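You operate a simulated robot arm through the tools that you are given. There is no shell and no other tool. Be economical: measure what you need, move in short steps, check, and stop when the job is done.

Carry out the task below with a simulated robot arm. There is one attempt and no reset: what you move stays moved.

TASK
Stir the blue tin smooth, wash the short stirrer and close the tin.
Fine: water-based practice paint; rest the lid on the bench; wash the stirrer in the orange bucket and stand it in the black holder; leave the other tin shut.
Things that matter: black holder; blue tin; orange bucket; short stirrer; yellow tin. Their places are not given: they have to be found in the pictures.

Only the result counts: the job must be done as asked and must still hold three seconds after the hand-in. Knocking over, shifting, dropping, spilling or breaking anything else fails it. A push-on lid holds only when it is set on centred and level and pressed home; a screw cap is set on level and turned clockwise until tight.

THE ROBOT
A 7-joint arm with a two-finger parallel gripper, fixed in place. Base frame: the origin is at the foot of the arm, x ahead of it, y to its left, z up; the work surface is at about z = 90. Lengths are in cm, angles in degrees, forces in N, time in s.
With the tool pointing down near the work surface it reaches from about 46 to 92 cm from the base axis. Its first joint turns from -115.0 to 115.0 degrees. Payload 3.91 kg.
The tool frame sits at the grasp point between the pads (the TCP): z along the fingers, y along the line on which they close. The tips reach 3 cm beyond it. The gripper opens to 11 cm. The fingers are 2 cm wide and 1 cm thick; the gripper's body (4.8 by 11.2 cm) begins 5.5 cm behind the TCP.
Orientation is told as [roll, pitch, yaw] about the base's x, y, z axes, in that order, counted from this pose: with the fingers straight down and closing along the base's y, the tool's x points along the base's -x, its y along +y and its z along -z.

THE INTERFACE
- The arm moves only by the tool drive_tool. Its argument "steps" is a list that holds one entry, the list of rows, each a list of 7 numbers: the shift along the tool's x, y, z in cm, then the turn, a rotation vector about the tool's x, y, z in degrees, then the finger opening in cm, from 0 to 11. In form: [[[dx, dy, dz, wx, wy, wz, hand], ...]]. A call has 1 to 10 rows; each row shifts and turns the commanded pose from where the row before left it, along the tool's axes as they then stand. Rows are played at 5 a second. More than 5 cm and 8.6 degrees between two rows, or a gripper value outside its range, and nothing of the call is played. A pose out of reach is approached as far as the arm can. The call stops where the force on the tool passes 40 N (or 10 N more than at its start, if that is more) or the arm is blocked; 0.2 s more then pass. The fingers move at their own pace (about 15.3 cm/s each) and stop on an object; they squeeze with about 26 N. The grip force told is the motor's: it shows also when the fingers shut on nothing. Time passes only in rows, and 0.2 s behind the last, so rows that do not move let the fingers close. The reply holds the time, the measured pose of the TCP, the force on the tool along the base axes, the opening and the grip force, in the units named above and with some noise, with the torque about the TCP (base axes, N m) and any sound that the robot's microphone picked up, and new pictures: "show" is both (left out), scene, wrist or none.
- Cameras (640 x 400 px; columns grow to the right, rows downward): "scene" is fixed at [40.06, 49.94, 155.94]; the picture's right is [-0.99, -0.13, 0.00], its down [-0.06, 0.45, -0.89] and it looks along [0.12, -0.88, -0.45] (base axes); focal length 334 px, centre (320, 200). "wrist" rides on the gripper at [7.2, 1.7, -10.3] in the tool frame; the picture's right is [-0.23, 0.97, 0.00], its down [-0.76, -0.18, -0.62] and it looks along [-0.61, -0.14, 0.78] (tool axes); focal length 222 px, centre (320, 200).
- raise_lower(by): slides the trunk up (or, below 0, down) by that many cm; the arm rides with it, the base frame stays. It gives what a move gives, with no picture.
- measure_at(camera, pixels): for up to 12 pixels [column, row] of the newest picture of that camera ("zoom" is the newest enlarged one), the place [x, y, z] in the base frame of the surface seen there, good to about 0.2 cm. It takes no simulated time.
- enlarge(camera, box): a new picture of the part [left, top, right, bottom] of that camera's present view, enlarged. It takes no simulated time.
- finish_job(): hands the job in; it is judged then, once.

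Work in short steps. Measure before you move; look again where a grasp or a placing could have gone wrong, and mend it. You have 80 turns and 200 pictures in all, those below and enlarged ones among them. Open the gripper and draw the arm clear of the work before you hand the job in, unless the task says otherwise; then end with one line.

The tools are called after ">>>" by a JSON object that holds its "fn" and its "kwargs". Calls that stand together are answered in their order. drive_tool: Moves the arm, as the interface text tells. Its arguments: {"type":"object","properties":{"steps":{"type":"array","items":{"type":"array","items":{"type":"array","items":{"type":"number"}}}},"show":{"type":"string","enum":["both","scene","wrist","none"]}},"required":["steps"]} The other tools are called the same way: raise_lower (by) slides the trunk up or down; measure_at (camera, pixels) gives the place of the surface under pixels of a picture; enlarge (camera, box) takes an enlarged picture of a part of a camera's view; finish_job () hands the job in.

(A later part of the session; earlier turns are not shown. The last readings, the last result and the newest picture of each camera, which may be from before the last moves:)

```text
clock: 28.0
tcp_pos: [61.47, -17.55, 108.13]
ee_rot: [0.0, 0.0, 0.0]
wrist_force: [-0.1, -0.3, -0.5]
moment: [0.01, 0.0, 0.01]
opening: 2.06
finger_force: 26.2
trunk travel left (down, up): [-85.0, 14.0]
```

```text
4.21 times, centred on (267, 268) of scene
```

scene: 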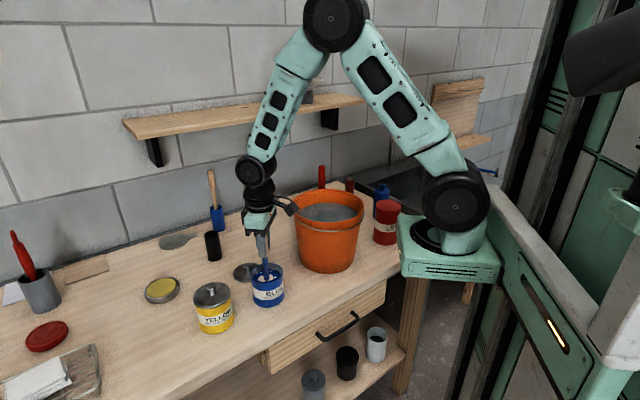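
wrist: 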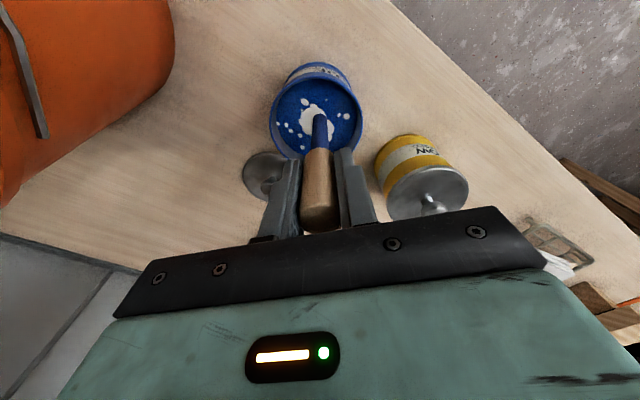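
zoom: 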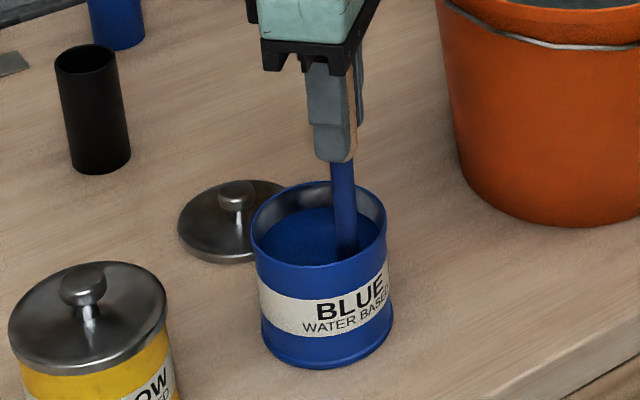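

The white patches are gone. One more circle for margin, then I recentre the rod.

>>> {"fn": "drive_tool", "kwargs": {"steps": [[[-0.468, 1.286, 0, 0, 0, 0, 0], [-1.185, 0.684, 0, 0, 0, 0, 0], [-1.347, -0.238, 0, 0, 0, 0, 0], [-0.879, -1.048, 0, 0, 0, 0, 0], [0, -1.368, 0, 0, 0, 0, 0], [0.879, -1.048, 0, 0, 0, 0, 0], [1.347, -0.238, 0, 0, 0, 0, 0], [1.185, 0.684, 0, 0, 0, 0, 0], [0.468, 1.286, 0, 0, 0, 0, 0], [-2, 0, 0, 0, 0, 0, 0]]], "show": "none"}}

>>> {"fn": "drive_tool", "kwargs": {"steps": [[[0, 0, 0, 0, 0, 0, 0], [0, 0, -1.5, 0, 0, 0, 0], [0, 0, -1.5, 0, 0, 0, 0], [0, 0, -1.5, 0, 0, 0, 0], [0, 0, -1, 0, 0, 0, 0], [0, 0, 0, 0, 0, 0, 0], [0, 0, 0, 0, 0, 0, 0]]]}}

>>> {"fn": "enlarge", "kwargs": {"camera": "scene", "box": [227, 220, 307, 315]}}

```text
clock: 30.2
tcp_pos: [63.37, -17.7, 108.29]
ee_rot: [0.0, 0.0, 0.1]
wrist_force: [-0.7, 0.0, 0.2]
moment: [-0.02, -0.03, -0.03]
opening: 2.07
finger_force: 26.0
trunk travel left (down, up): [-85.0, 14.0]
```

```text
clock: 31.8
tcp_pos: [63.29, -17.55, 113.61]
ee_rot: [0.0, -0.1, 0.0]
wrist_force: [-0.3, 0.5, -0.2]
moment: [0.01, 0.01, 0.01]
opening: 2.06
finger_force: 25.3
trunk travel left (down, up): [-85.0, 14.0]
```

scene: 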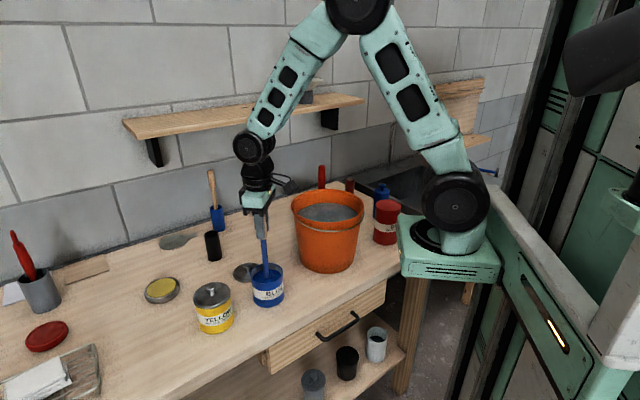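
wrist: 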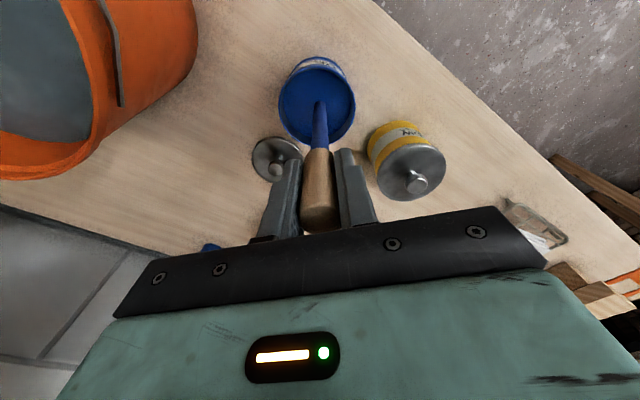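

```text
4.21 times, centred on (267, 268) of scene
```

zoom: 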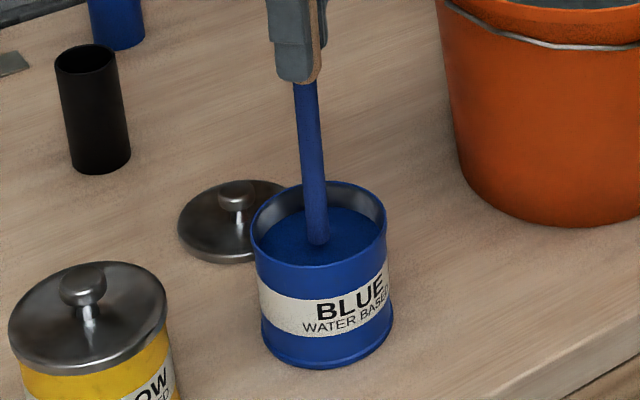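

The rod drips over the tin; I let it drain for 2 s, then lift to tip z ≈ 112 above the bucket rim (109.5).

>>> {"fn": "drive_tool", "kwargs": {"steps": [[[0, 0, 0, 0, 0, 0, 0], [0, 0, 0, 0, 0, 0, 0], [0, 0, 0, 0, 0, 0, 0], [0, 0, 0, 0, 0, 0, 0], [0, 0, 0, 0, 0, 0, 0], [0, 0, 0, 0, 0, 0, 0], [0, 0, 0, 0, 0, 0, 0], [0, 0, 0, 0, 0, 0, 0], [0, 0, -1, 0, 0, 0, 0], [0, 0, 0, 0, 0, 0, 0]]], "show": "none"}}

>>> {"fn": "drive_tool", "kwargs": {"steps": [[[0, 0, -3, 0, 0, 0, 0], [0, 0, -4, 0, 0, 0, 0], [0, 0, -4, 0, 0, 0, 0], [0, 0, -2.5, 0, 0, 0, 0], [0, 0, 0, 0, 0, 0, 0]]], "show": "scene"}}

>>> {"fn": "enlarge", "kwargs": {"camera": "scene", "box": [227, 180, 387, 310]}}

>>> {"fn": "measure_at", "kwargs": {"camera": "scene", "pixels": [[293, 203], [363, 203], [310, 192], [345, 192], [330, 222], [330, 215], [265, 244]]}}

```text
clock: 34.0
tcp_pos: [63.41, -17.56, 114.62]
ee_rot: [-0.1, 0.0, 0.0]
wrist_force: [0.0, -0.8, 0.6]
moment: [0.03, 0.01, 0.03]
opening: 2.04
finger_force: 26.2
trunk travel left (down, up): [-85.0, 14.0]
```

```text
clock: 35.2
tcp_pos: [63.61, -17.5, 128.03]
ee_rot: [0.0, 0.1, 0.0]
wrist_force: [0.7, -0.1, 0.3]
moment: [0.02, -0.01, -0.02]
opening: 2.03
finger_force: 26.3
trunk travel left (down, up): [-85.0, 14.0]
```

scene: 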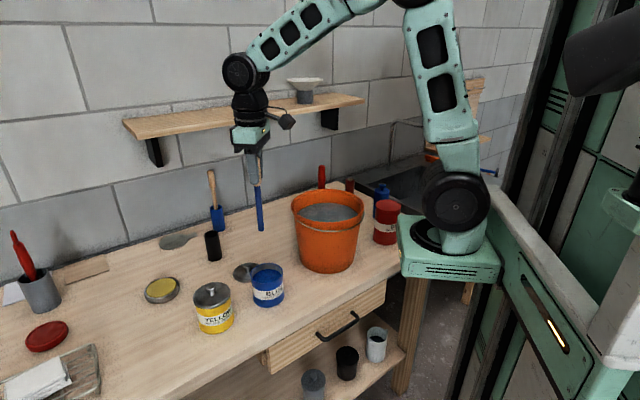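

```text
3.08 times, centred on (307, 245) of scene
```

zoom: 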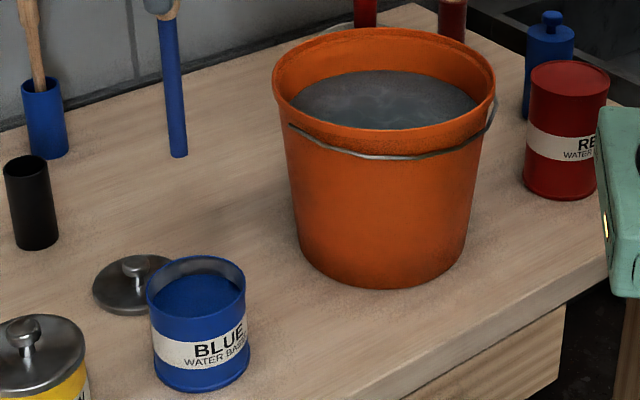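

```text
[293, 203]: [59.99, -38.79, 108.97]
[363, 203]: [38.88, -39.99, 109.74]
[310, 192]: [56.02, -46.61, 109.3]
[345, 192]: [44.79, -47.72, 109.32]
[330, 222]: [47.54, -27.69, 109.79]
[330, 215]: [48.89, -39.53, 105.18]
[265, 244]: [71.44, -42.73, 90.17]
```

No drip on the rod's end. Bucket centre ≈ (49.4,-38.2), rim z 109.7, water z 105.1; I move over it.

>>> {"fn": "drive_tool", "kwargs": {"steps": [[[2.33, -3.45, 0, 0, 0, 0, 0], [2.33, -3.45, 0, 0, 0, 0, 0], [2.33, -3.45, 0, 0, 0, 0, 0], [2.33, -3.45, 0, 0, 0, 0, 0], [2.33, -3.45, 0, 0, 0, 0, 0], [2.33, -3.45, 0, 0, 0, 0, 0], [0, 0, 0, 0, 0, 0, 0]]]}}

>>> {"fn": "enlarge", "kwargs": {"camera": "scene", "box": [227, 140, 387, 280]}}

```text
clock: 36.8
tcp_pos: [49.47, -38.42, 128.23]
ee_rot: [0.0, -0.1, 0.1]
wrist_force: [0.1, 0.0, -0.1]
moment: [-0.03, -0.03, -0.03]
opening: 2.05
finger_force: 25.5
trunk travel left (down, up): [-85.0, 14.0]
```

scene: 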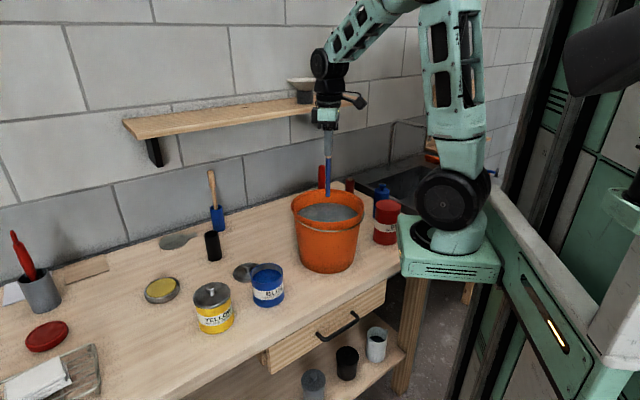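
wrist: 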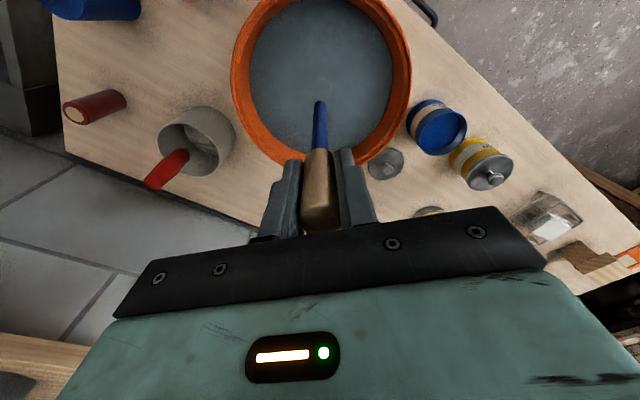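

```text
2.86 times, centred on (307, 210) of scene
```

zoom: 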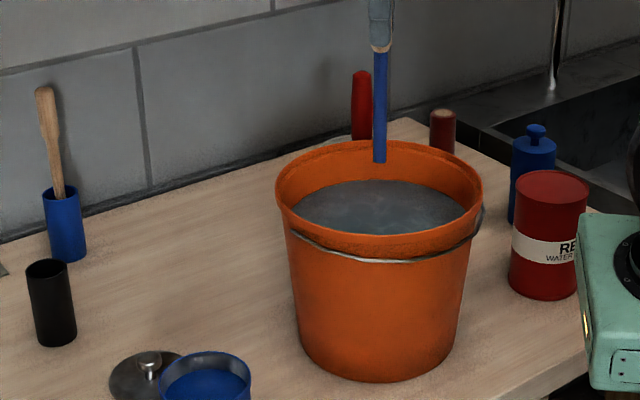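

The rod hangs over the bucket mouth. I lower it slowly to TCP z ≈ 108.5 (tip ≈ 93).

>>> {"fn": "drive_tool", "kwargs": {"steps": [[[0, 0, 4, 0, 0, 0, 0], [0, 0, 3.5, 0, 0, 0, 0], [0, 0, 3, 0, 0, 0, 0], [0, 0, 2.5, 0, 0, 0, 0], [0, 0, 2.5, 0, 0, 0, 0], [0, 0, 2.2, 0, 0, 0, 0], [0, 0, 2, 0, 0, 0, 0], [0, 0, 0, 0, 0, 0, 0]]]}}

>>> {"fn": "enlarge", "kwargs": {"camera": "scene", "box": [227, 140, 387, 280]}}

```text
clock: 38.6
tcp_pos: [49.51, -38.28, 108.43]
ee_rot: [-0.1, 0.0, -0.1]
wrist_force: [-0.1, 0.0, -0.2]
moment: [0.03, -0.05, 0.02]
opening: 2.04
finger_force: 26.4
trunk travel left (down, up): [-85.0, 14.0]
```

scene: 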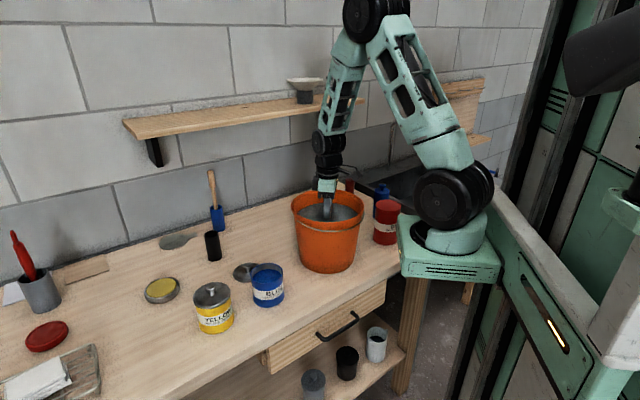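
wrist: 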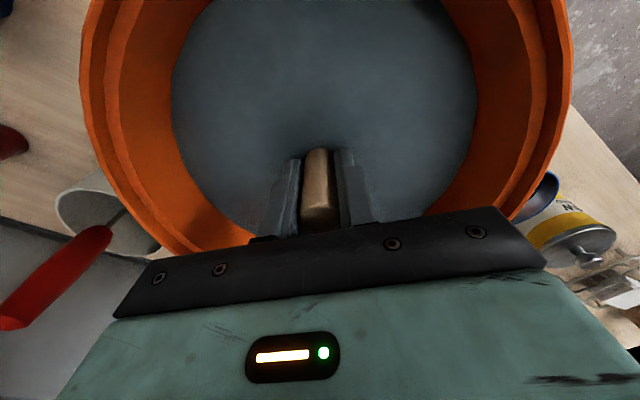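

```text
2.86 times, centred on (307, 210) of scene
```

zoom: 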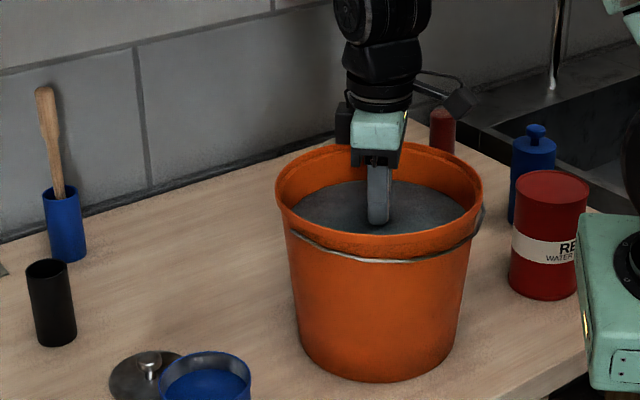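

Immersed to the handle, no contact. I swish two circles of radius 2 cm.

>>> {"fn": "drive_tool", "kwargs": {"steps": [[[2, 0, 0, 0, 0, 0, 0], [-0.468, 1.286, 0, 0, 0, 0, 0], [-1.185, 0.684, 0, 0, 0, 0, 0], [-1.347, -0.238, 0, 0, 0, 0, 0], [-0.879, -1.048, 0, 0, 0, 0, 0], [0, -1.368, 0, 0, 0, 0, 0], [0.879, -1.048, 0, 0, 0, 0, 0], [1.347, -0.238, 0, 0, 0, 0, 0], [1.185, 0.684, 0, 0, 0, 0, 0], [0.468, 1.286, 0, 0, 0, 0, 0]]], "show": "none"}}

>>> {"fn": "drive_tool", "kwargs": {"steps": [[[-0.468, 1.286, 0, 0, 0, 0, 0], [-1.185, 0.684, 0, 0, 0, 0, 0], [-1.347, -0.238, 0, 0, 0, 0, 0], [-0.879, -1.048, 0, 0, 0, 0, 0], [0, -1.368, 0, 0, 0, 0, 0], [0.879, -1.048, 0, 0, 0, 0, 0], [1.347, -0.238, 0, 0, 0, 0, 0], [1.185, 0.684, 0, 0, 0, 0, 0], [0.468, 1.286, 0, 0, 0, 0, 0], [-2, 0, 0, 0, 0, 0, 0]]], "show": "none"}}

>>> {"fn": "drive_tool", "kwargs": {"steps": [[[0, 0, -2.5, 0, 0, 0, 0], [0, 0, -2.5, 0, 0, 0, 0], [0, 0, -2.5, 0, 0, 0, 0], [0, 0, -2.5, 0, 0, 0, 0], [0, 0, -2.5, 0, 0, 0, 0], [0, 0, -1.3, 0, 0, 0, 0], [0, 0, 0, 0, 0, 0, 0]]]}}

>>> {"fn": "enlarge", "kwargs": {"camera": "scene", "box": [277, 140, 377, 240]}}

```text
clock: 40.8
tcp_pos: [47.45, -38.54, 108.34]
ee_rot: [0.0, 0.0, -0.1]
wrist_force: [0.2, -0.3, -0.1]
moment: [0.0, 0.0, -0.01]
opening: 2.08
finger_force: 26.1
trunk travel left (down, up): [-85.0, 14.0]
```

```text
clock: 43.0
tcp_pos: [49.47, -38.32, 108.42]
ee_rot: [0.0, 0.0, 0.0]
wrist_force: [0.3, -0.5, -0.7]
moment: [-0.02, -0.01, -0.04]
opening: 2.06
finger_force: 25.8
trunk travel left (down, up): [-85.0, 14.0]
```

```text
clock: 44.6
tcp_pos: [49.51, -38.49, 122.21]
ee_rot: [0.0, 0.1, 0.0]
wrist_force: [0.3, 0.3, 0.0]
moment: [-0.01, -0.03, 0.0]
opening: 2.04
finger_force: 26.0
trunk travel left (down, up): [-85.0, 14.0]
```

scene: 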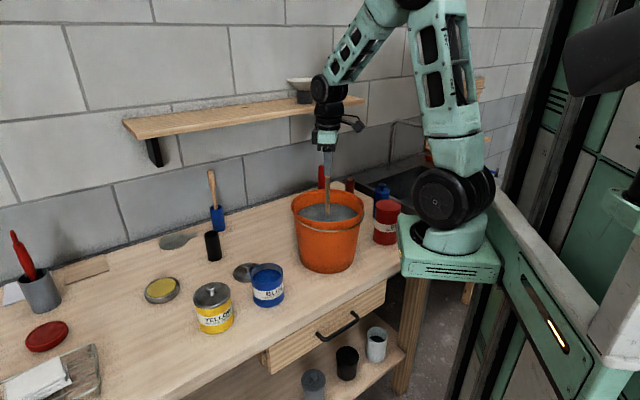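
wrist: 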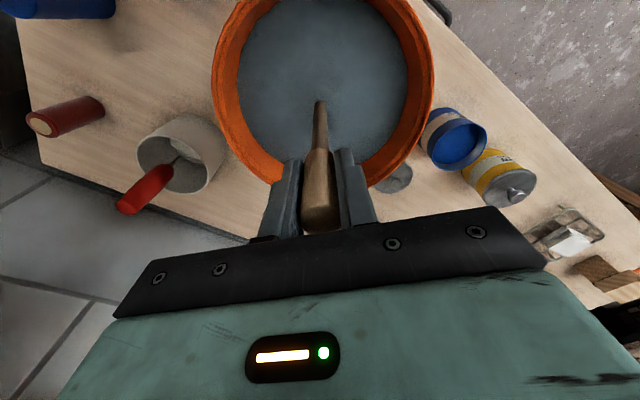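

```text
4.00 times, centred on (327, 190) of scene
```

zoom: 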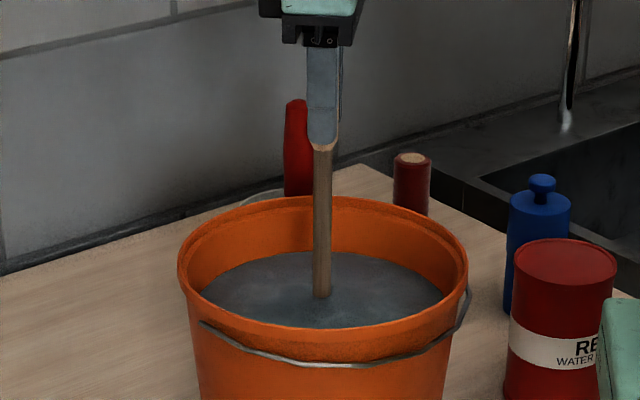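

Rod looks clean wood again (wet). I let it drain over the bucket, then raise to tip z ≈ 112.

>>> {"fn": "drive_tool", "kwargs": {"steps": [[[0, 0, 0, 0, 0, 0, 0], [0, 0, 0, 0, 0, 0, 0], [0, 0, 0, 0, 0, 0, 0], [0, 0, 0, 0, 0, 0, 0], [0, 0, 0, 0, 0, 0, 0], [0, 0, 0, 0, 0, 0, 0], [0, 0, 0, 0, 0, 0, 0], [0, 0, 0, 0, 0, 0, 0], [0, 0, 0, 0, 0, 0, 0], [0, 0, 0, 0, 0, 0, 0]]], "show": "none"}}

>>> {"fn": "drive_tool", "kwargs": {"steps": [[[0, 0, -3, 0, 0, 0, 0], [0, 0, -2.8, 0, 0, 0, 0], [0, 0, 0, 0, 0, 0, 0], [0, 0, 0, 0, 0, 0, 0], [0, 0, 0, 0, 0, 0, 0], [0, 0, 0, 0, 0, 0, 0], [0, 0, 0, 0, 0, 0, 0], [0, 0, 0, 0, 0, 0, 0], [0, 0, 0, 0, 0, 0, 0], [0, 0, 0, 0, 0, 0, 0]]], "show": "none"}}

>>> {"fn": "enlarge", "kwargs": {"camera": "scene", "box": [297, 140, 357, 215]}}

```text
clock: 46.8
tcp_pos: [49.44, -38.41, 122.17]
ee_rot: [0.0, 0.0, 0.0]
wrist_force: [0.0, -0.7, -0.2]
moment: [-0.01, -0.01, 0.02]
opening: 2.03
finger_force: 25.7
trunk travel left (down, up): [-85.0, 14.0]
```

```text
clock: 49.0
tcp_pos: [49.44, -38.37, 127.77]
ee_rot: [0.0, 0.0, 0.0]
wrist_force: [1.2, -0.1, -0.5]
moment: [0.02, 0.0, -0.02]
opening: 2.07
finger_force: 26.2
trunk travel left (down, up): [-85.0, 14.0]
```

```text
5.33 times, centred on (327, 178) of scene
```

zoom: 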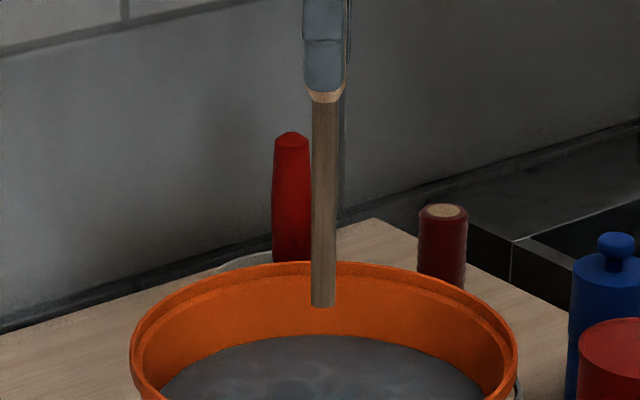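

Clean, not dripping. I carry it to the black holder at (85.35,-33.1), staying high.

>>> {"fn": "drive_tool", "kwargs": {"steps": [[[-4.49, 0.66, 0, 0, 0, 0, 0], [-4.49, 0.66, 0, 0, 0, 0, 0], [-4.49, 0.66, 0, 0, 0, 0, 0], [-4.49, 0.66, 0, 0, 0, 0, 0], [-4.49, 0.66, 1, 0, 0, 0, 0], [-4.49, 0.66, 2, 0, 0, 0, 0], [-4.49, 0.66, 2, 0, 0, 0, 0], [-4.49, 0.66, 2, 0, 0, 0, 0], [0, 0, 0, 0, 0, 0, 0]]]}}

>>> {"fn": "enlarge", "kwargs": {"camera": "scene", "box": [180, 165, 240, 270]}}

```text
clock: 51.0
tcp_pos: [85.21, -33.14, 120.86]
ee_rot: [0.0, 0.0, 0.1]
wrist_force: [0.3, -0.1, 0.1]
moment: [0.0, -0.01, 0.01]
opening: 2.03
finger_force: 25.8
trunk travel left (down, up): [-85.0, 14.0]
```

scene: 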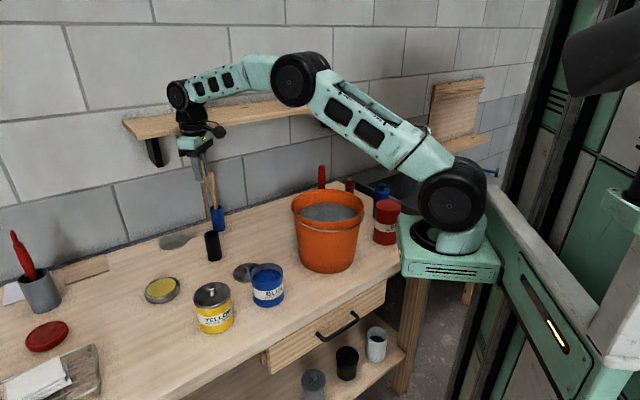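
wrist: 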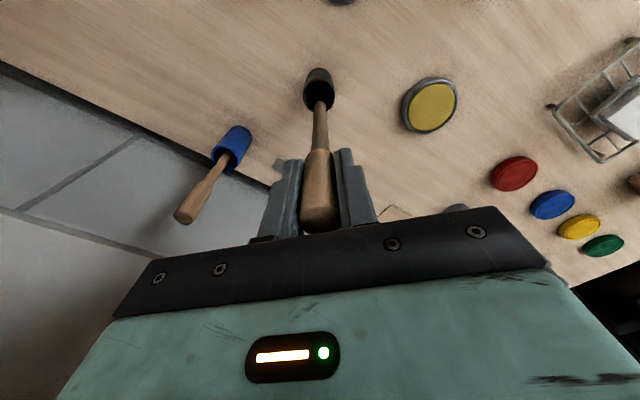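

```text
3.81 times, centred on (210, 218) of scene
```

zoom: 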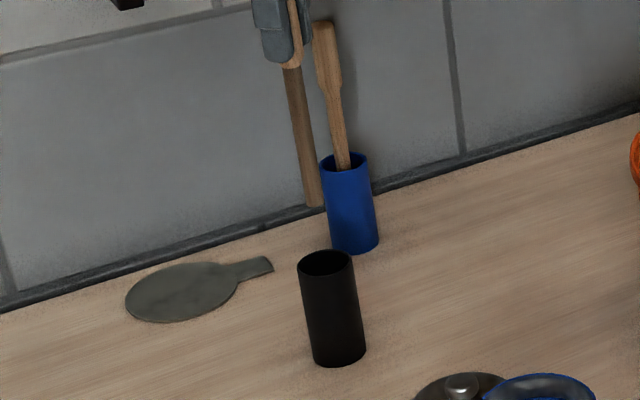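

Rod is above the holder like before. I measure rim and tip, then lower the tip just inside (to z ≈ 97).

>>> {"fn": "measure_at", "kwargs": {"camera": "zoom", "pixels": [[300, 268], [353, 262], [326, 274], [325, 252], [314, 203]]}}

>>> {"fn": "drive_tool", "kwargs": {"steps": [[[-0.1, 0, 3, 0, 0, 0, 0], [0, 0, 2, 0, 0, 0, 0], [0, 0, 1, 0, 0, 0, 0], [0, 0, 1, 0, 0, 0, 0], [0, 0, 1, 0, 0, 0, 0], [0, 0, 0, 0, 0, 0, 0]]]}}

>>> {"fn": "enlarge", "kwargs": {"camera": "scene", "box": [190, 205, 240, 270]}}

>>> {"fn": "enlarge", "kwargs": {"camera": "wrist", "box": [280, 50, 360, 150]}}

```text
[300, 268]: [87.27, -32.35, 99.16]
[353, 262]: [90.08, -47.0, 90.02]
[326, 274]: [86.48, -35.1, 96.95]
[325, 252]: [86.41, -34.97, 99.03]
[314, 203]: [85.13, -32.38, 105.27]
```

```text
clock: 52.4
tcp_pos: [85.31, -33.08, 112.83]
ee_rot: [0.0, 0.0, 0.1]
wrist_force: [-0.9, -0.2, 0.0]
moment: [0.02, 0.02, 0.0]
opening: 2.02
finger_force: 26.4
trunk travel left (down, up): [-85.0, 14.0]
```

scene: 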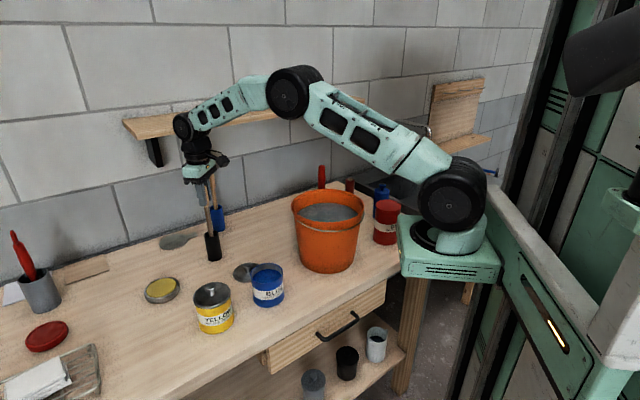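
wrist: 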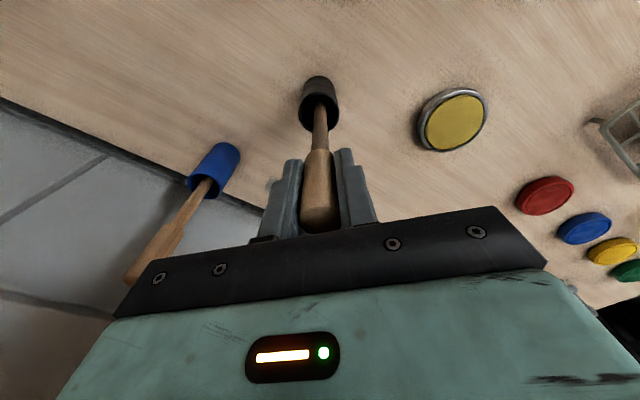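

```text
6.15 times, centred on (215, 238) of scene
```

zoom: 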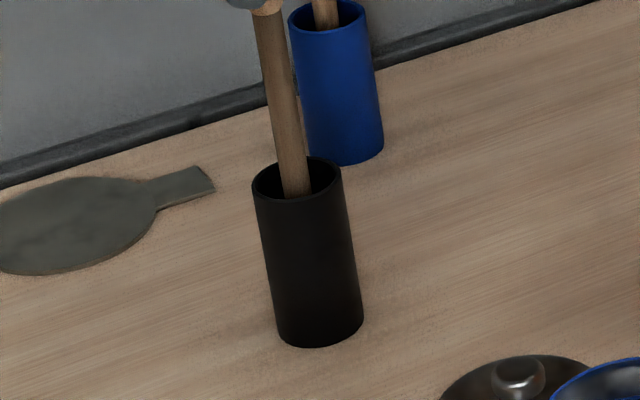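

```text
4.00 times, centred on (320, 100) of wrist
```

zoom: 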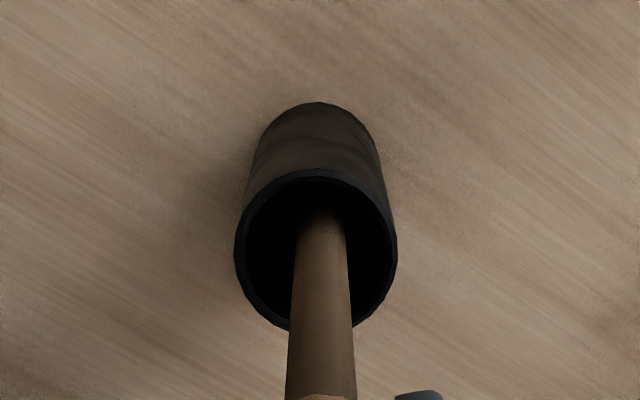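

The tip is inside the mouth, well centred. I lower the rest until it touches the floor (about 6.4 cm more).

>>> {"fn": "drive_tool", "kwargs": {"steps": [[[0, 0, 2, 0, 0, 0, 0], [0, 0, 2, 0, 0, 0, 0], [0, 0, 1.3, 0, 0, 0, 0], [0, 0, 0.5, 0, 0, 0, 0], [0, 0, 0.2, 0, 0, 0, 0], [0, 0, 0.2, 0, 0, 0, 0], [0, 0, 0, 0, 0, 0, 0]]]}}

>>> {"fn": "enlarge", "kwargs": {"camera": "scene", "box": [180, 190, 240, 270]}}

```text
clock: 54.0
tcp_pos: [85.43, -33.18, 106.83]
ee_rot: [0.0, 0.0, 0.0]
wrist_force: [0.5, -0.1, 0.3]
moment: [0.0, 0.04, 0.0]
opening: 2.07
finger_force: 26.0
trunk travel left (down, up): [-85.0, 14.0]
```

scene: 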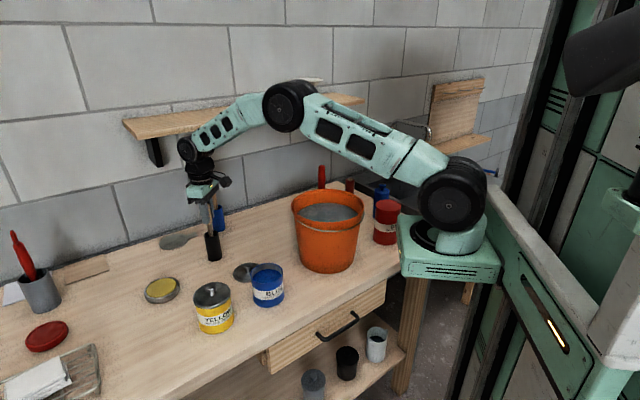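
wrist: 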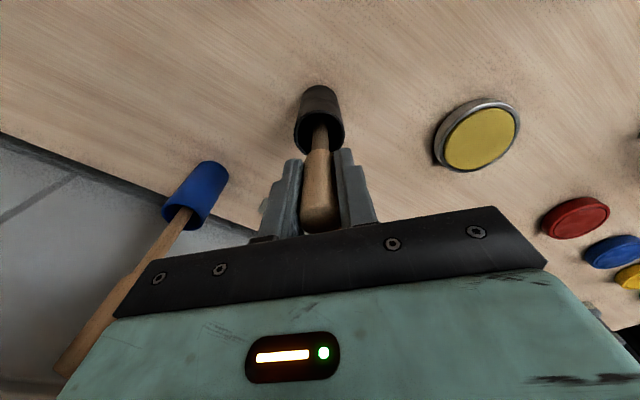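

```text
5.00 times, centred on (210, 230) of scene
```

zoom: 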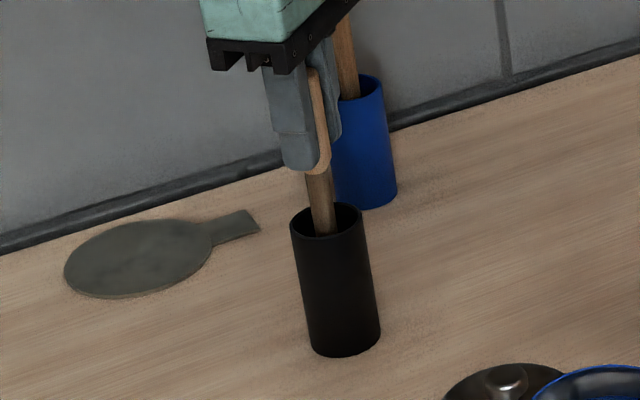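

No floor contact yet (TCP 106.8, it was taken at 106.4). A few finer steps down, then I release.

>>> {"fn": "drive_tool", "kwargs": {"steps": [[[0, 0, 0.15, 0, 0, 0, 0], [0, 0, 0.1, 0, 0, 0, 0], [0, 0, 0.1, 0, 0, 0, 0], [0, 0, 0.1, 0, 0, 0, 0], [0, 0, 0, 0, 0, 0, 0]]], "show": "none"}}

```text
clock: 55.2
tcp_pos: [85.42, -32.98, 106.45]
ee_rot: [0.1, -0.2, 0.1]
wrist_force: [0.6, 0.2, 2.1]
moment: [0.01, -0.04, 0.0]
opening: 2.06
finger_force: 25.7
trunk travel left (down, up): [-85.0, 14.0]
```

Light contact (2 N) at the original height: I open gently to 4 cm and rise.

>>> {"fn": "drive_tool", "kwargs": {"steps": [[[0, 0, 0, 0, 0, 0, 2.6], [0, 0, 0, 0, 0, 0, 4.5], [0, 0, 0, 0, 0, 0, 5], [0, 0, -3, 0, 0, 0, 5], [0, 0, -3, 0, 0, 0, 5], [0, 0, -4, 0, 0, 0, 5], [0, 0, 0, 0, 0, 0, 5]]]}}

>>> {"fn": "enlarge", "kwargs": {"camera": "scene", "box": [180, 180, 290, 310]}}

```text
clock: 56.8
tcp_pos: [85.38, -33.1, 116.3]
ee_rot: [0.0, 0.1, 0.0]
wrist_force: [0.2, 0.3, 0.0]
moment: [0.0, 0.0, 0.03]
opening: 4.99
finger_force: 0.1
trunk travel left (down, up): [-85.0, 14.0]
```

scene: 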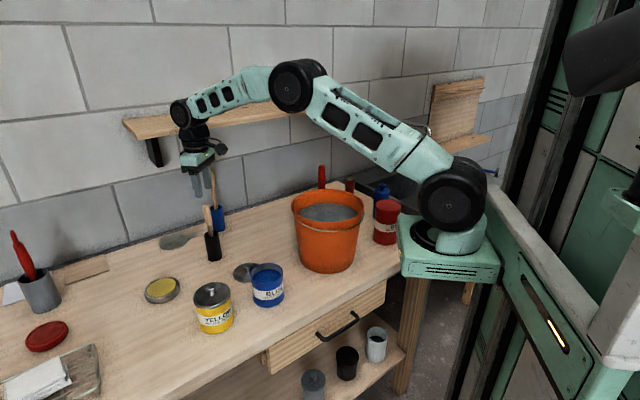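
wrist: 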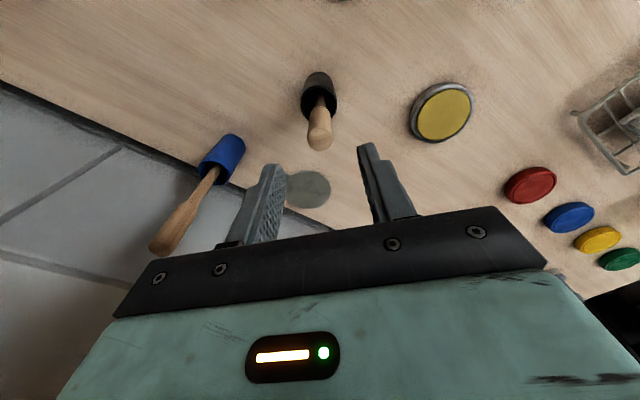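

```text
3.08 times, centred on (235, 245) of scene
```

zoom: 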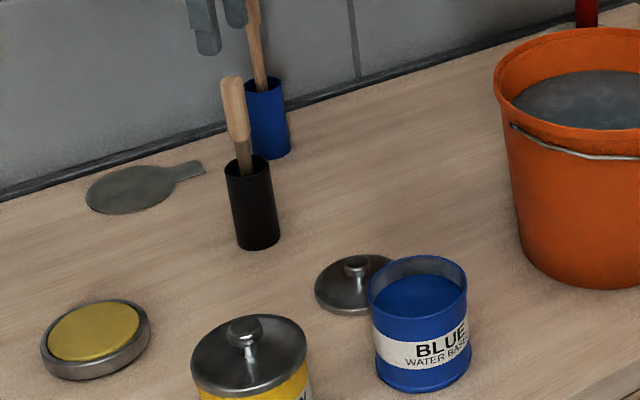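

The stirrer stands in the black holder. Next I go over the lid at (72.1,-27.05).

>>> {"fn": "drive_tool", "kwargs": {"steps": [[[3.33, 1.51, 0, 0, 0, 0, 5], [3.33, 1.51, 0, 0, 0, 0, 5], [3.33, 1.51, 0, 0, 0, 0, 5], [3.33, 1.51, 0, 0, 0, 0, 5], [0, 0, 4, 0, 0, 0, 5], [0, 0, 4, 0, 0, 0, 5], [0, 0, 4, 0, 0, 0, 5], [0, 0, 0, 0, 0, 0, 5]]]}}

>>> {"fn": "enlarge", "kwargs": {"camera": "wrist", "box": [260, 80, 400, 180]}}

```text
clock: 58.6
tcp_pos: [72.2, -27.03, 104.12]
ee_rot: [0.1, 0.0, 0.1]
wrist_force: [1.2, 0.0, -0.4]
moment: [-0.01, 0.02, 0.02]
opening: 5.01
finger_force: 0.1
trunk travel left (down, up): [-85.0, 14.0]
```

scene: 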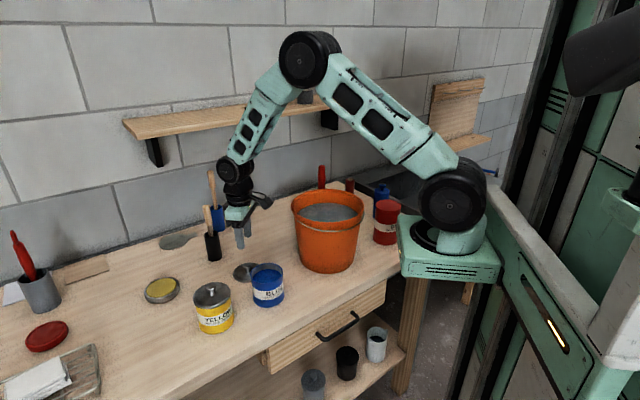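
wrist: 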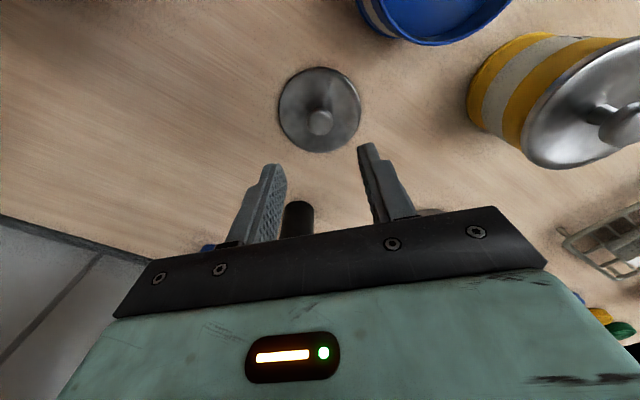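

```text
4.00 times, centred on (330, 130) of wrist
```

zoom: 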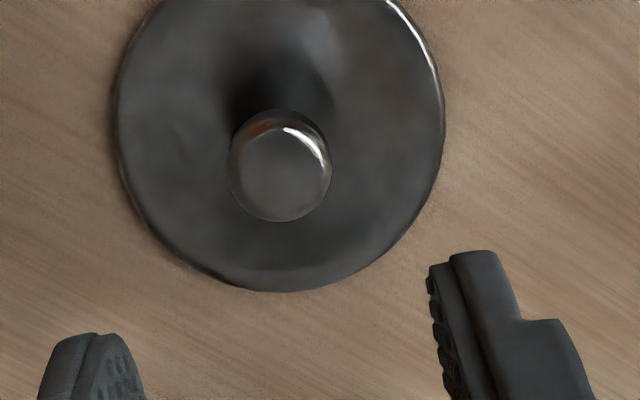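

The lid lies where I left it, knob centred. I lower to TCP 94.5 and grip the knob.

>>> {"fn": "drive_tool", "kwargs": {"steps": [[[0, 0, 4, 0, 0, 0, 5], [0, 0, 3.5, 0, 0, 0, 5], [0, 0, 1.6, 0, 0, 0, 5], [0, 0, 0.5, 0, 0, 0, 5], [0, 0, 0, 0, 0, 0, 5], [0, 0, 0, 0, 0, 0, 0], [0, 0, 0, 0, 0, 0, 0], [0, 0, 0, 0, 0, 0, 0]]], "show": "none"}}

>>> {"fn": "drive_tool", "kwargs": {"steps": [[[0, 0, -0.5, 0, 0, 0, 0], [0, 0, -2.5, 0, 0, 0, 0], [0, 0, -4, 0, 0, 0, 0], [0, 0, -5, 0, 0, 0, 0], [0, 0, -3.5, 0, 0, 0, 0], [0, 0, 0, 0, 0, 0, 0]]]}}

>>> {"fn": "enlarge", "kwargs": {"camera": "scene", "box": [210, 200, 300, 310]}}

```text
clock: 60.4
tcp_pos: [72.04, -26.99, 94.59]
ee_rot: [-0.1, 0.1, 0.0]
wrist_force: [0.0, 0.3, -0.8]
moment: [-0.01, 0.0, -0.01]
opening: 2.39
finger_force: 26.1
trunk travel left (down, up): [-85.0, 14.0]
```

```text
clock: 61.8
tcp_pos: [72.16, -26.89, 110.09]
ee_rot: [0.0, 0.0, 0.0]
wrist_force: [0.5, -0.6, 0.0]
moment: [0.01, -0.02, 0.02]
opening: 2.38
finger_force: 25.7
trunk travel left (down, up): [-85.0, 14.0]
```

scene: 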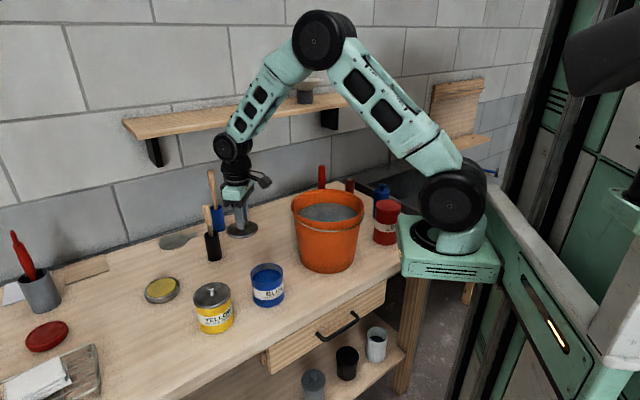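
wrist: 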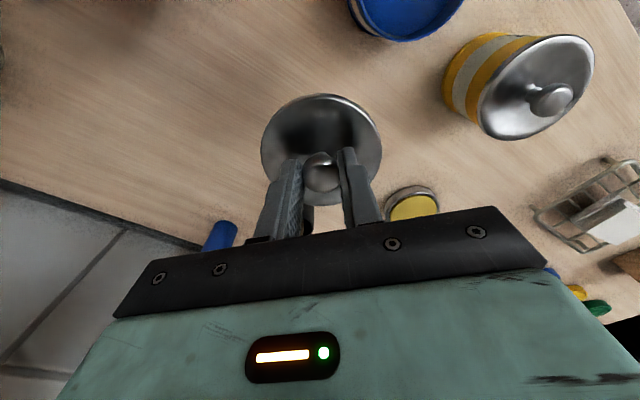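

```text
3.64 times, centred on (255, 255) of scene
```

zoom: 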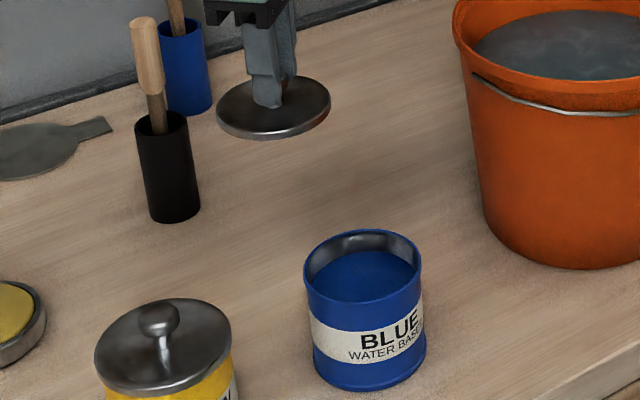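

Lid held as before. By the commanded path, +9.04/+9.30 brings it back exactly to where it was lifted; I move there and look.

>>> {"fn": "drive_tool", "kwargs": {"steps": [[[3.01, 3.1, 0, 0, 0, 0, 0], [3.01, 3.1, 0, 0, 0, 0, 0], [3.02, 3.1, 0, 0, 0, 0, 0], [0, 0, 2, 0, 0, 0, 0], [0, 0, 2, 0, 0, 0, 0], [0, 0, 1, 0, 0, 0, 0], [0, 0, 0, 0, 0, 0, 0]]]}}

>>> {"fn": "enlarge", "kwargs": {"camera": "scene", "box": [235, 240, 300, 310]}}

>>> {"fn": "enlarge", "kwargs": {"camera": "wrist", "box": [230, 50, 410, 220]}}

```text
clock: 63.4
tcp_pos: [62.89, -17.84, 105.23]
ee_rot: [0.0, 0.0, 0.1]
wrist_force: [0.2, -0.4, -0.3]
moment: [0.03, 0.03, 0.01]
opening: 2.42
finger_force: 26.1
trunk travel left (down, up): [-85.0, 14.0]
```

scene: 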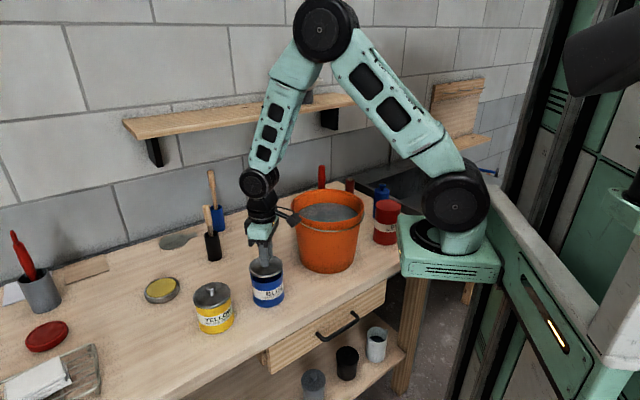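
wrist: 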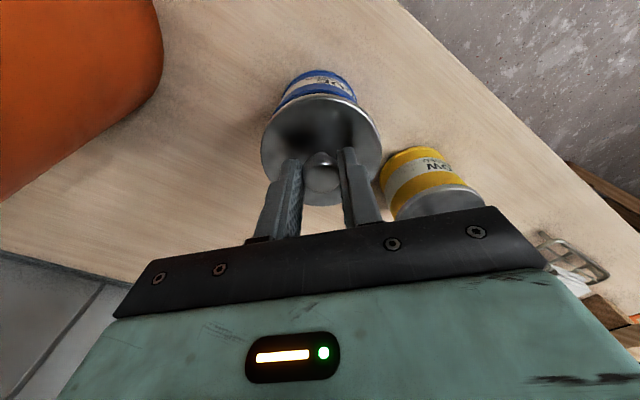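

```text
5.71 times, centred on (268, 275) of scene
```

zoom: 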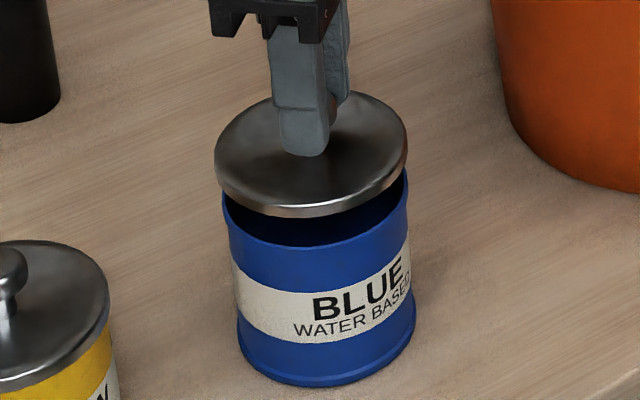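

```text
2.35 times, centred on (320, 135) of wrist
```

zoom: 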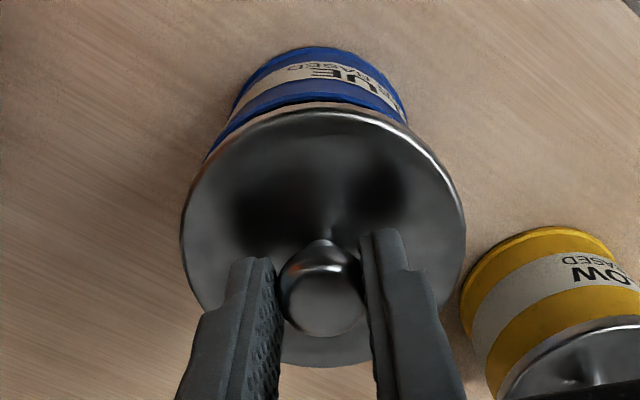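

Aligned as when removed. I lower in small steps toward seating (≈ 103.0).

>>> {"fn": "drive_tool", "kwargs": {"steps": [[[0, 0, 0.8, 0, 0, 0, 0], [0, 0, 0.4, 0, 0, 0, 0], [0, 0, 0.3, 0, 0, 0, 0], [0, 0, 0.2, 0, 0, 0, 0], [0, 0, 0.2, 0, 0, 0, 0], [0, 0, 0, 0, 0, 0, 0]]], "show": "none"}}

>>> {"fn": "enlarge", "kwargs": {"camera": "scene", "box": [235, 240, 300, 310]}}

```text
clock: 64.8
tcp_pos: [63.21, -17.67, 103.27]
ee_rot: [0.0, 0.0, -0.1]
wrist_force: [-0.6, 0.1, -0.3]
moment: [-0.02, 0.0, 0.02]
opening: 2.4
finger_force: 26.3
trunk travel left (down, up): [-85.0, 14.0]
```

```text
5.71 times, centred on (268, 275) of scene
```

zoom: 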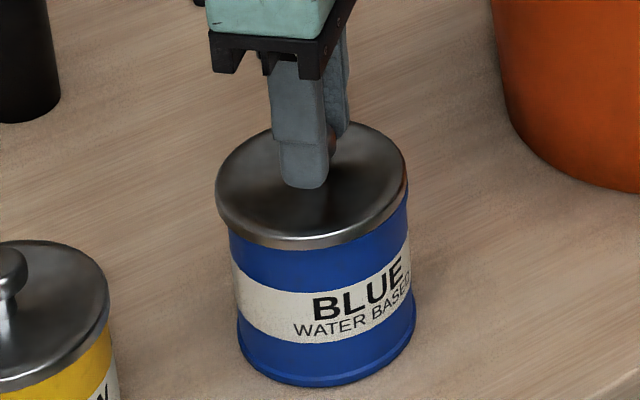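

No contact yet; a little further down, pressing gently.

>>> {"fn": "drive_tool", "kwargs": {"steps": [[[0, 0, 0.15, 0, 0, 0, 0], [0, 0, 0.15, 0, 0, 0, 0], [0, 0, 0.1, 0, 0, 0, 0], [0, 0, 0.1, 0, 0, 0, 0], [0, 0, 0, 0, 0, 0, 0]]], "show": "none"}}

```text
clock: 66.0
tcp_pos: [63.23, -17.82, 102.98]
ee_rot: [0.0, -0.3, 0.1]
wrist_force: [-0.5, -1.2, 27.6]
moment: [0.01, -0.13, -0.02]
opening: 2.42
finger_force: 25.5
trunk travel left (down, up): [-85.0, 14.0]
```

27.6 N and no snap reported; I press a little more.

>>> {"fn": "drive_tool", "kwargs": {"steps": [[[0, 0, 0.07, 0, 0, 0, 0], [0, 0, 0.07, 0, 0, 0, 0], [0, 0, 0.07, 0, 0, 0, 0], [0, 0, 0.07, 0, 0, 0, 0], [0, 0, 0, 0, 0, 0, 0]]], "show": "none"}}

>>> {"fn": "enlarge", "kwargs": {"camera": "scene", "box": [235, 240, 300, 310]}}

```text
clock: 67.2
tcp_pos: [63.08, -17.68, 102.61]
ee_rot: [0.0, -0.1, 0.0]
wrist_force: [2.5, -0.1, 27.0]
moment: [0.04, -0.14, 0.05]
opening: 2.39
finger_force: 25.8
trunk travel left (down, up): [-85.0, 14.0]
```

```text
5.71 times, centred on (268, 275) of scene
```

zoom: 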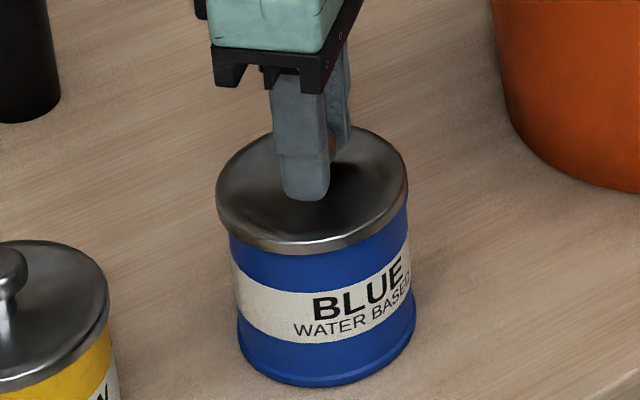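

The fingers now slip down the knob at ~27 N. I open, rise, and measure the lid's height (originally top 99.3, knob 101.65).

>>> {"fn": "drive_tool", "kwargs": {"steps": [[[0, 0, -0.4, 0, 0, 0, 0], [0, 0, 0, 0, 0, 0, 5], [0, 0, 0, 0, 0, 0, 5], [0, 0, -3, 0, 0, 0, 5], [0, 0, -3.5, 0, 0, 0, 5], [0, 0, 0, 0, 0, 0, 0], [0, 0, 0, 0, 0, 0, 0]]]}}

>>> {"fn": "measure_at", "kwargs": {"camera": "wrist", "pixels": [[318, 132], [307, 134], [329, 134], [280, 125], [357, 125], [318, 82], [318, 85], [330, 155]]}}

>>> {"fn": "enlarge", "kwargs": {"camera": "scene", "box": [227, 250, 307, 310]}}

```text
clock: 68.8
tcp_pos: [63.17, -17.64, 109.37]
ee_rot: [0.0, 0.0, 0.0]
wrist_force: [-0.6, -0.2, 0.4]
moment: [0.02, 0.0, 0.01]
opening: 0.01
finger_force: 26.2
trunk travel left (down, up): [-85.0, 14.0]
heard: snap
```

scene: 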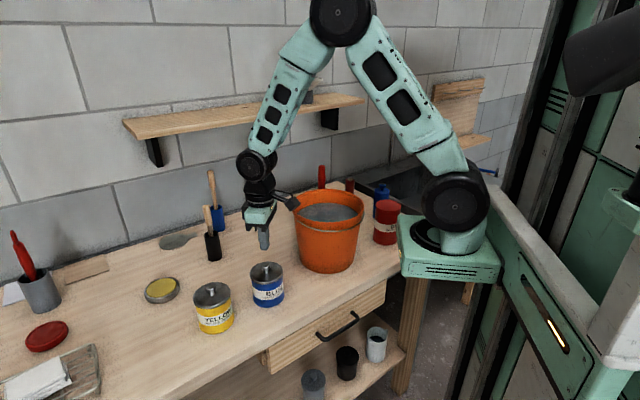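
wrist: 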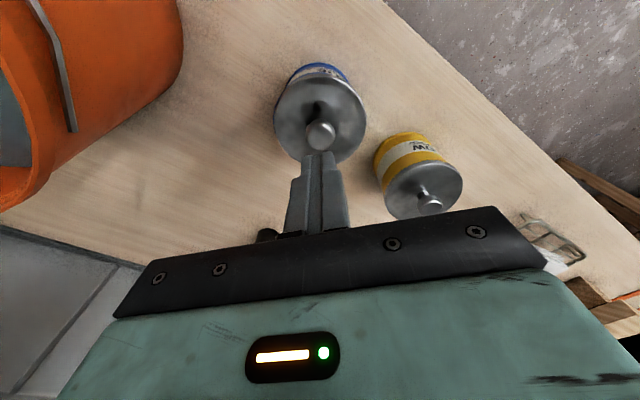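

```text
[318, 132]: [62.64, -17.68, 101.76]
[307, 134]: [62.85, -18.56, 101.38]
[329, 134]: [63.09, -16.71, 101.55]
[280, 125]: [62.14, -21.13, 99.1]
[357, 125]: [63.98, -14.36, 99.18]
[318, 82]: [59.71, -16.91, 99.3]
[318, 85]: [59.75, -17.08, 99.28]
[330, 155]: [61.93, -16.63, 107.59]
```

```text
6.67 times, centred on (267, 280) of scene
```

zoom: 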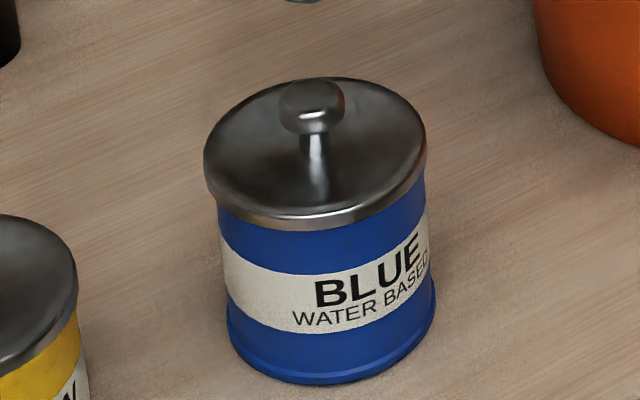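

Heights match the closed state (lid 99.2, knob 101.6), and a snap was heard. To be sure, I press on the knob top with closed fingers, contact expected at TCP 104.65.

>>> {"fn": "drive_tool", "kwargs": {"steps": [[[0, 0, 2.5, 0, 0, 0, 0], [0, 0, 1.5, 0, 0, 0, 0], [0, 0, 0.4, 0, 0, 0, 0], [0, 0, 0.2, 0, 0, 0, 0], [0, 0, 0.15, 0, 0, 0, 0], [0, 0, 0.15, 0, 0, 0, 0], [0, 0, 0, 0, 0, 0, 0]]], "show": "none"}}

```text
clock: 70.4
tcp_pos: [62.98, -17.58, 104.55]
ee_rot: [-0.1, 0.0, 0.0]
wrist_force: [0.5, -0.2, 0.1]
moment: [0.0, 0.03, 0.02]
opening: 0.0
finger_force: 25.5
trunk travel left (down, up): [-85.0, 14.0]
```

No contact yet; I go on pressing in 0.1 steps until the force limit.

>>> {"fn": "drive_tool", "kwargs": {"steps": [[[0, 0, 0.1, 0, 0, 0, 0], [0, 0, 0.1, 0, 0, 0, 0], [0, 0, 0.1, 0, 0, 0, 0], [0, 0, 0.1, 0, 0, 0, 0], [0, 0, 0.1, 0, 0, 0, 0], [0, 0, 0.1, 0, 0, 0, 0], [0, 0, 0, 0, 0, 0, 0]]], "show": "none"}}

>>> {"fn": "enlarge", "kwargs": {"camera": "scene", "box": [227, 250, 307, 310]}}

```text
clock: 71.5
tcp_pos: [63.11, -17.76, 104.48]
ee_rot: [0.0, -0.3, 0.0]
wrist_force: [-7.9, 0.3, 28.1]
moment: [0.05, 0.29, 0.0]
opening: 0.0
finger_force: 25.8
trunk travel left (down, up): [-85.0, 14.0]
stopped in row 5: the force on the tool passed its limit at 43 N (the readings are from after the stop); the commanded pose is now the measured one
```

```text
6.67 times, centred on (267, 280) of scene
```

zoom: 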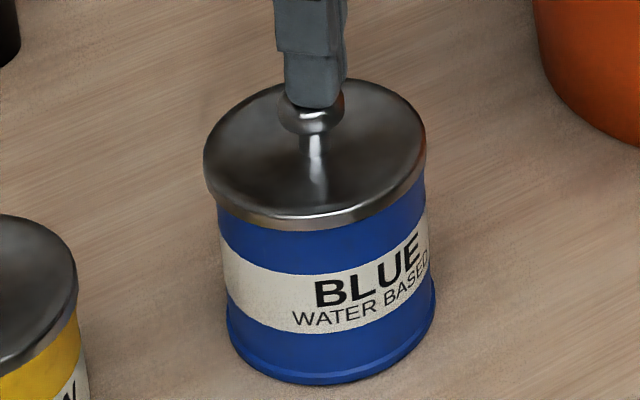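

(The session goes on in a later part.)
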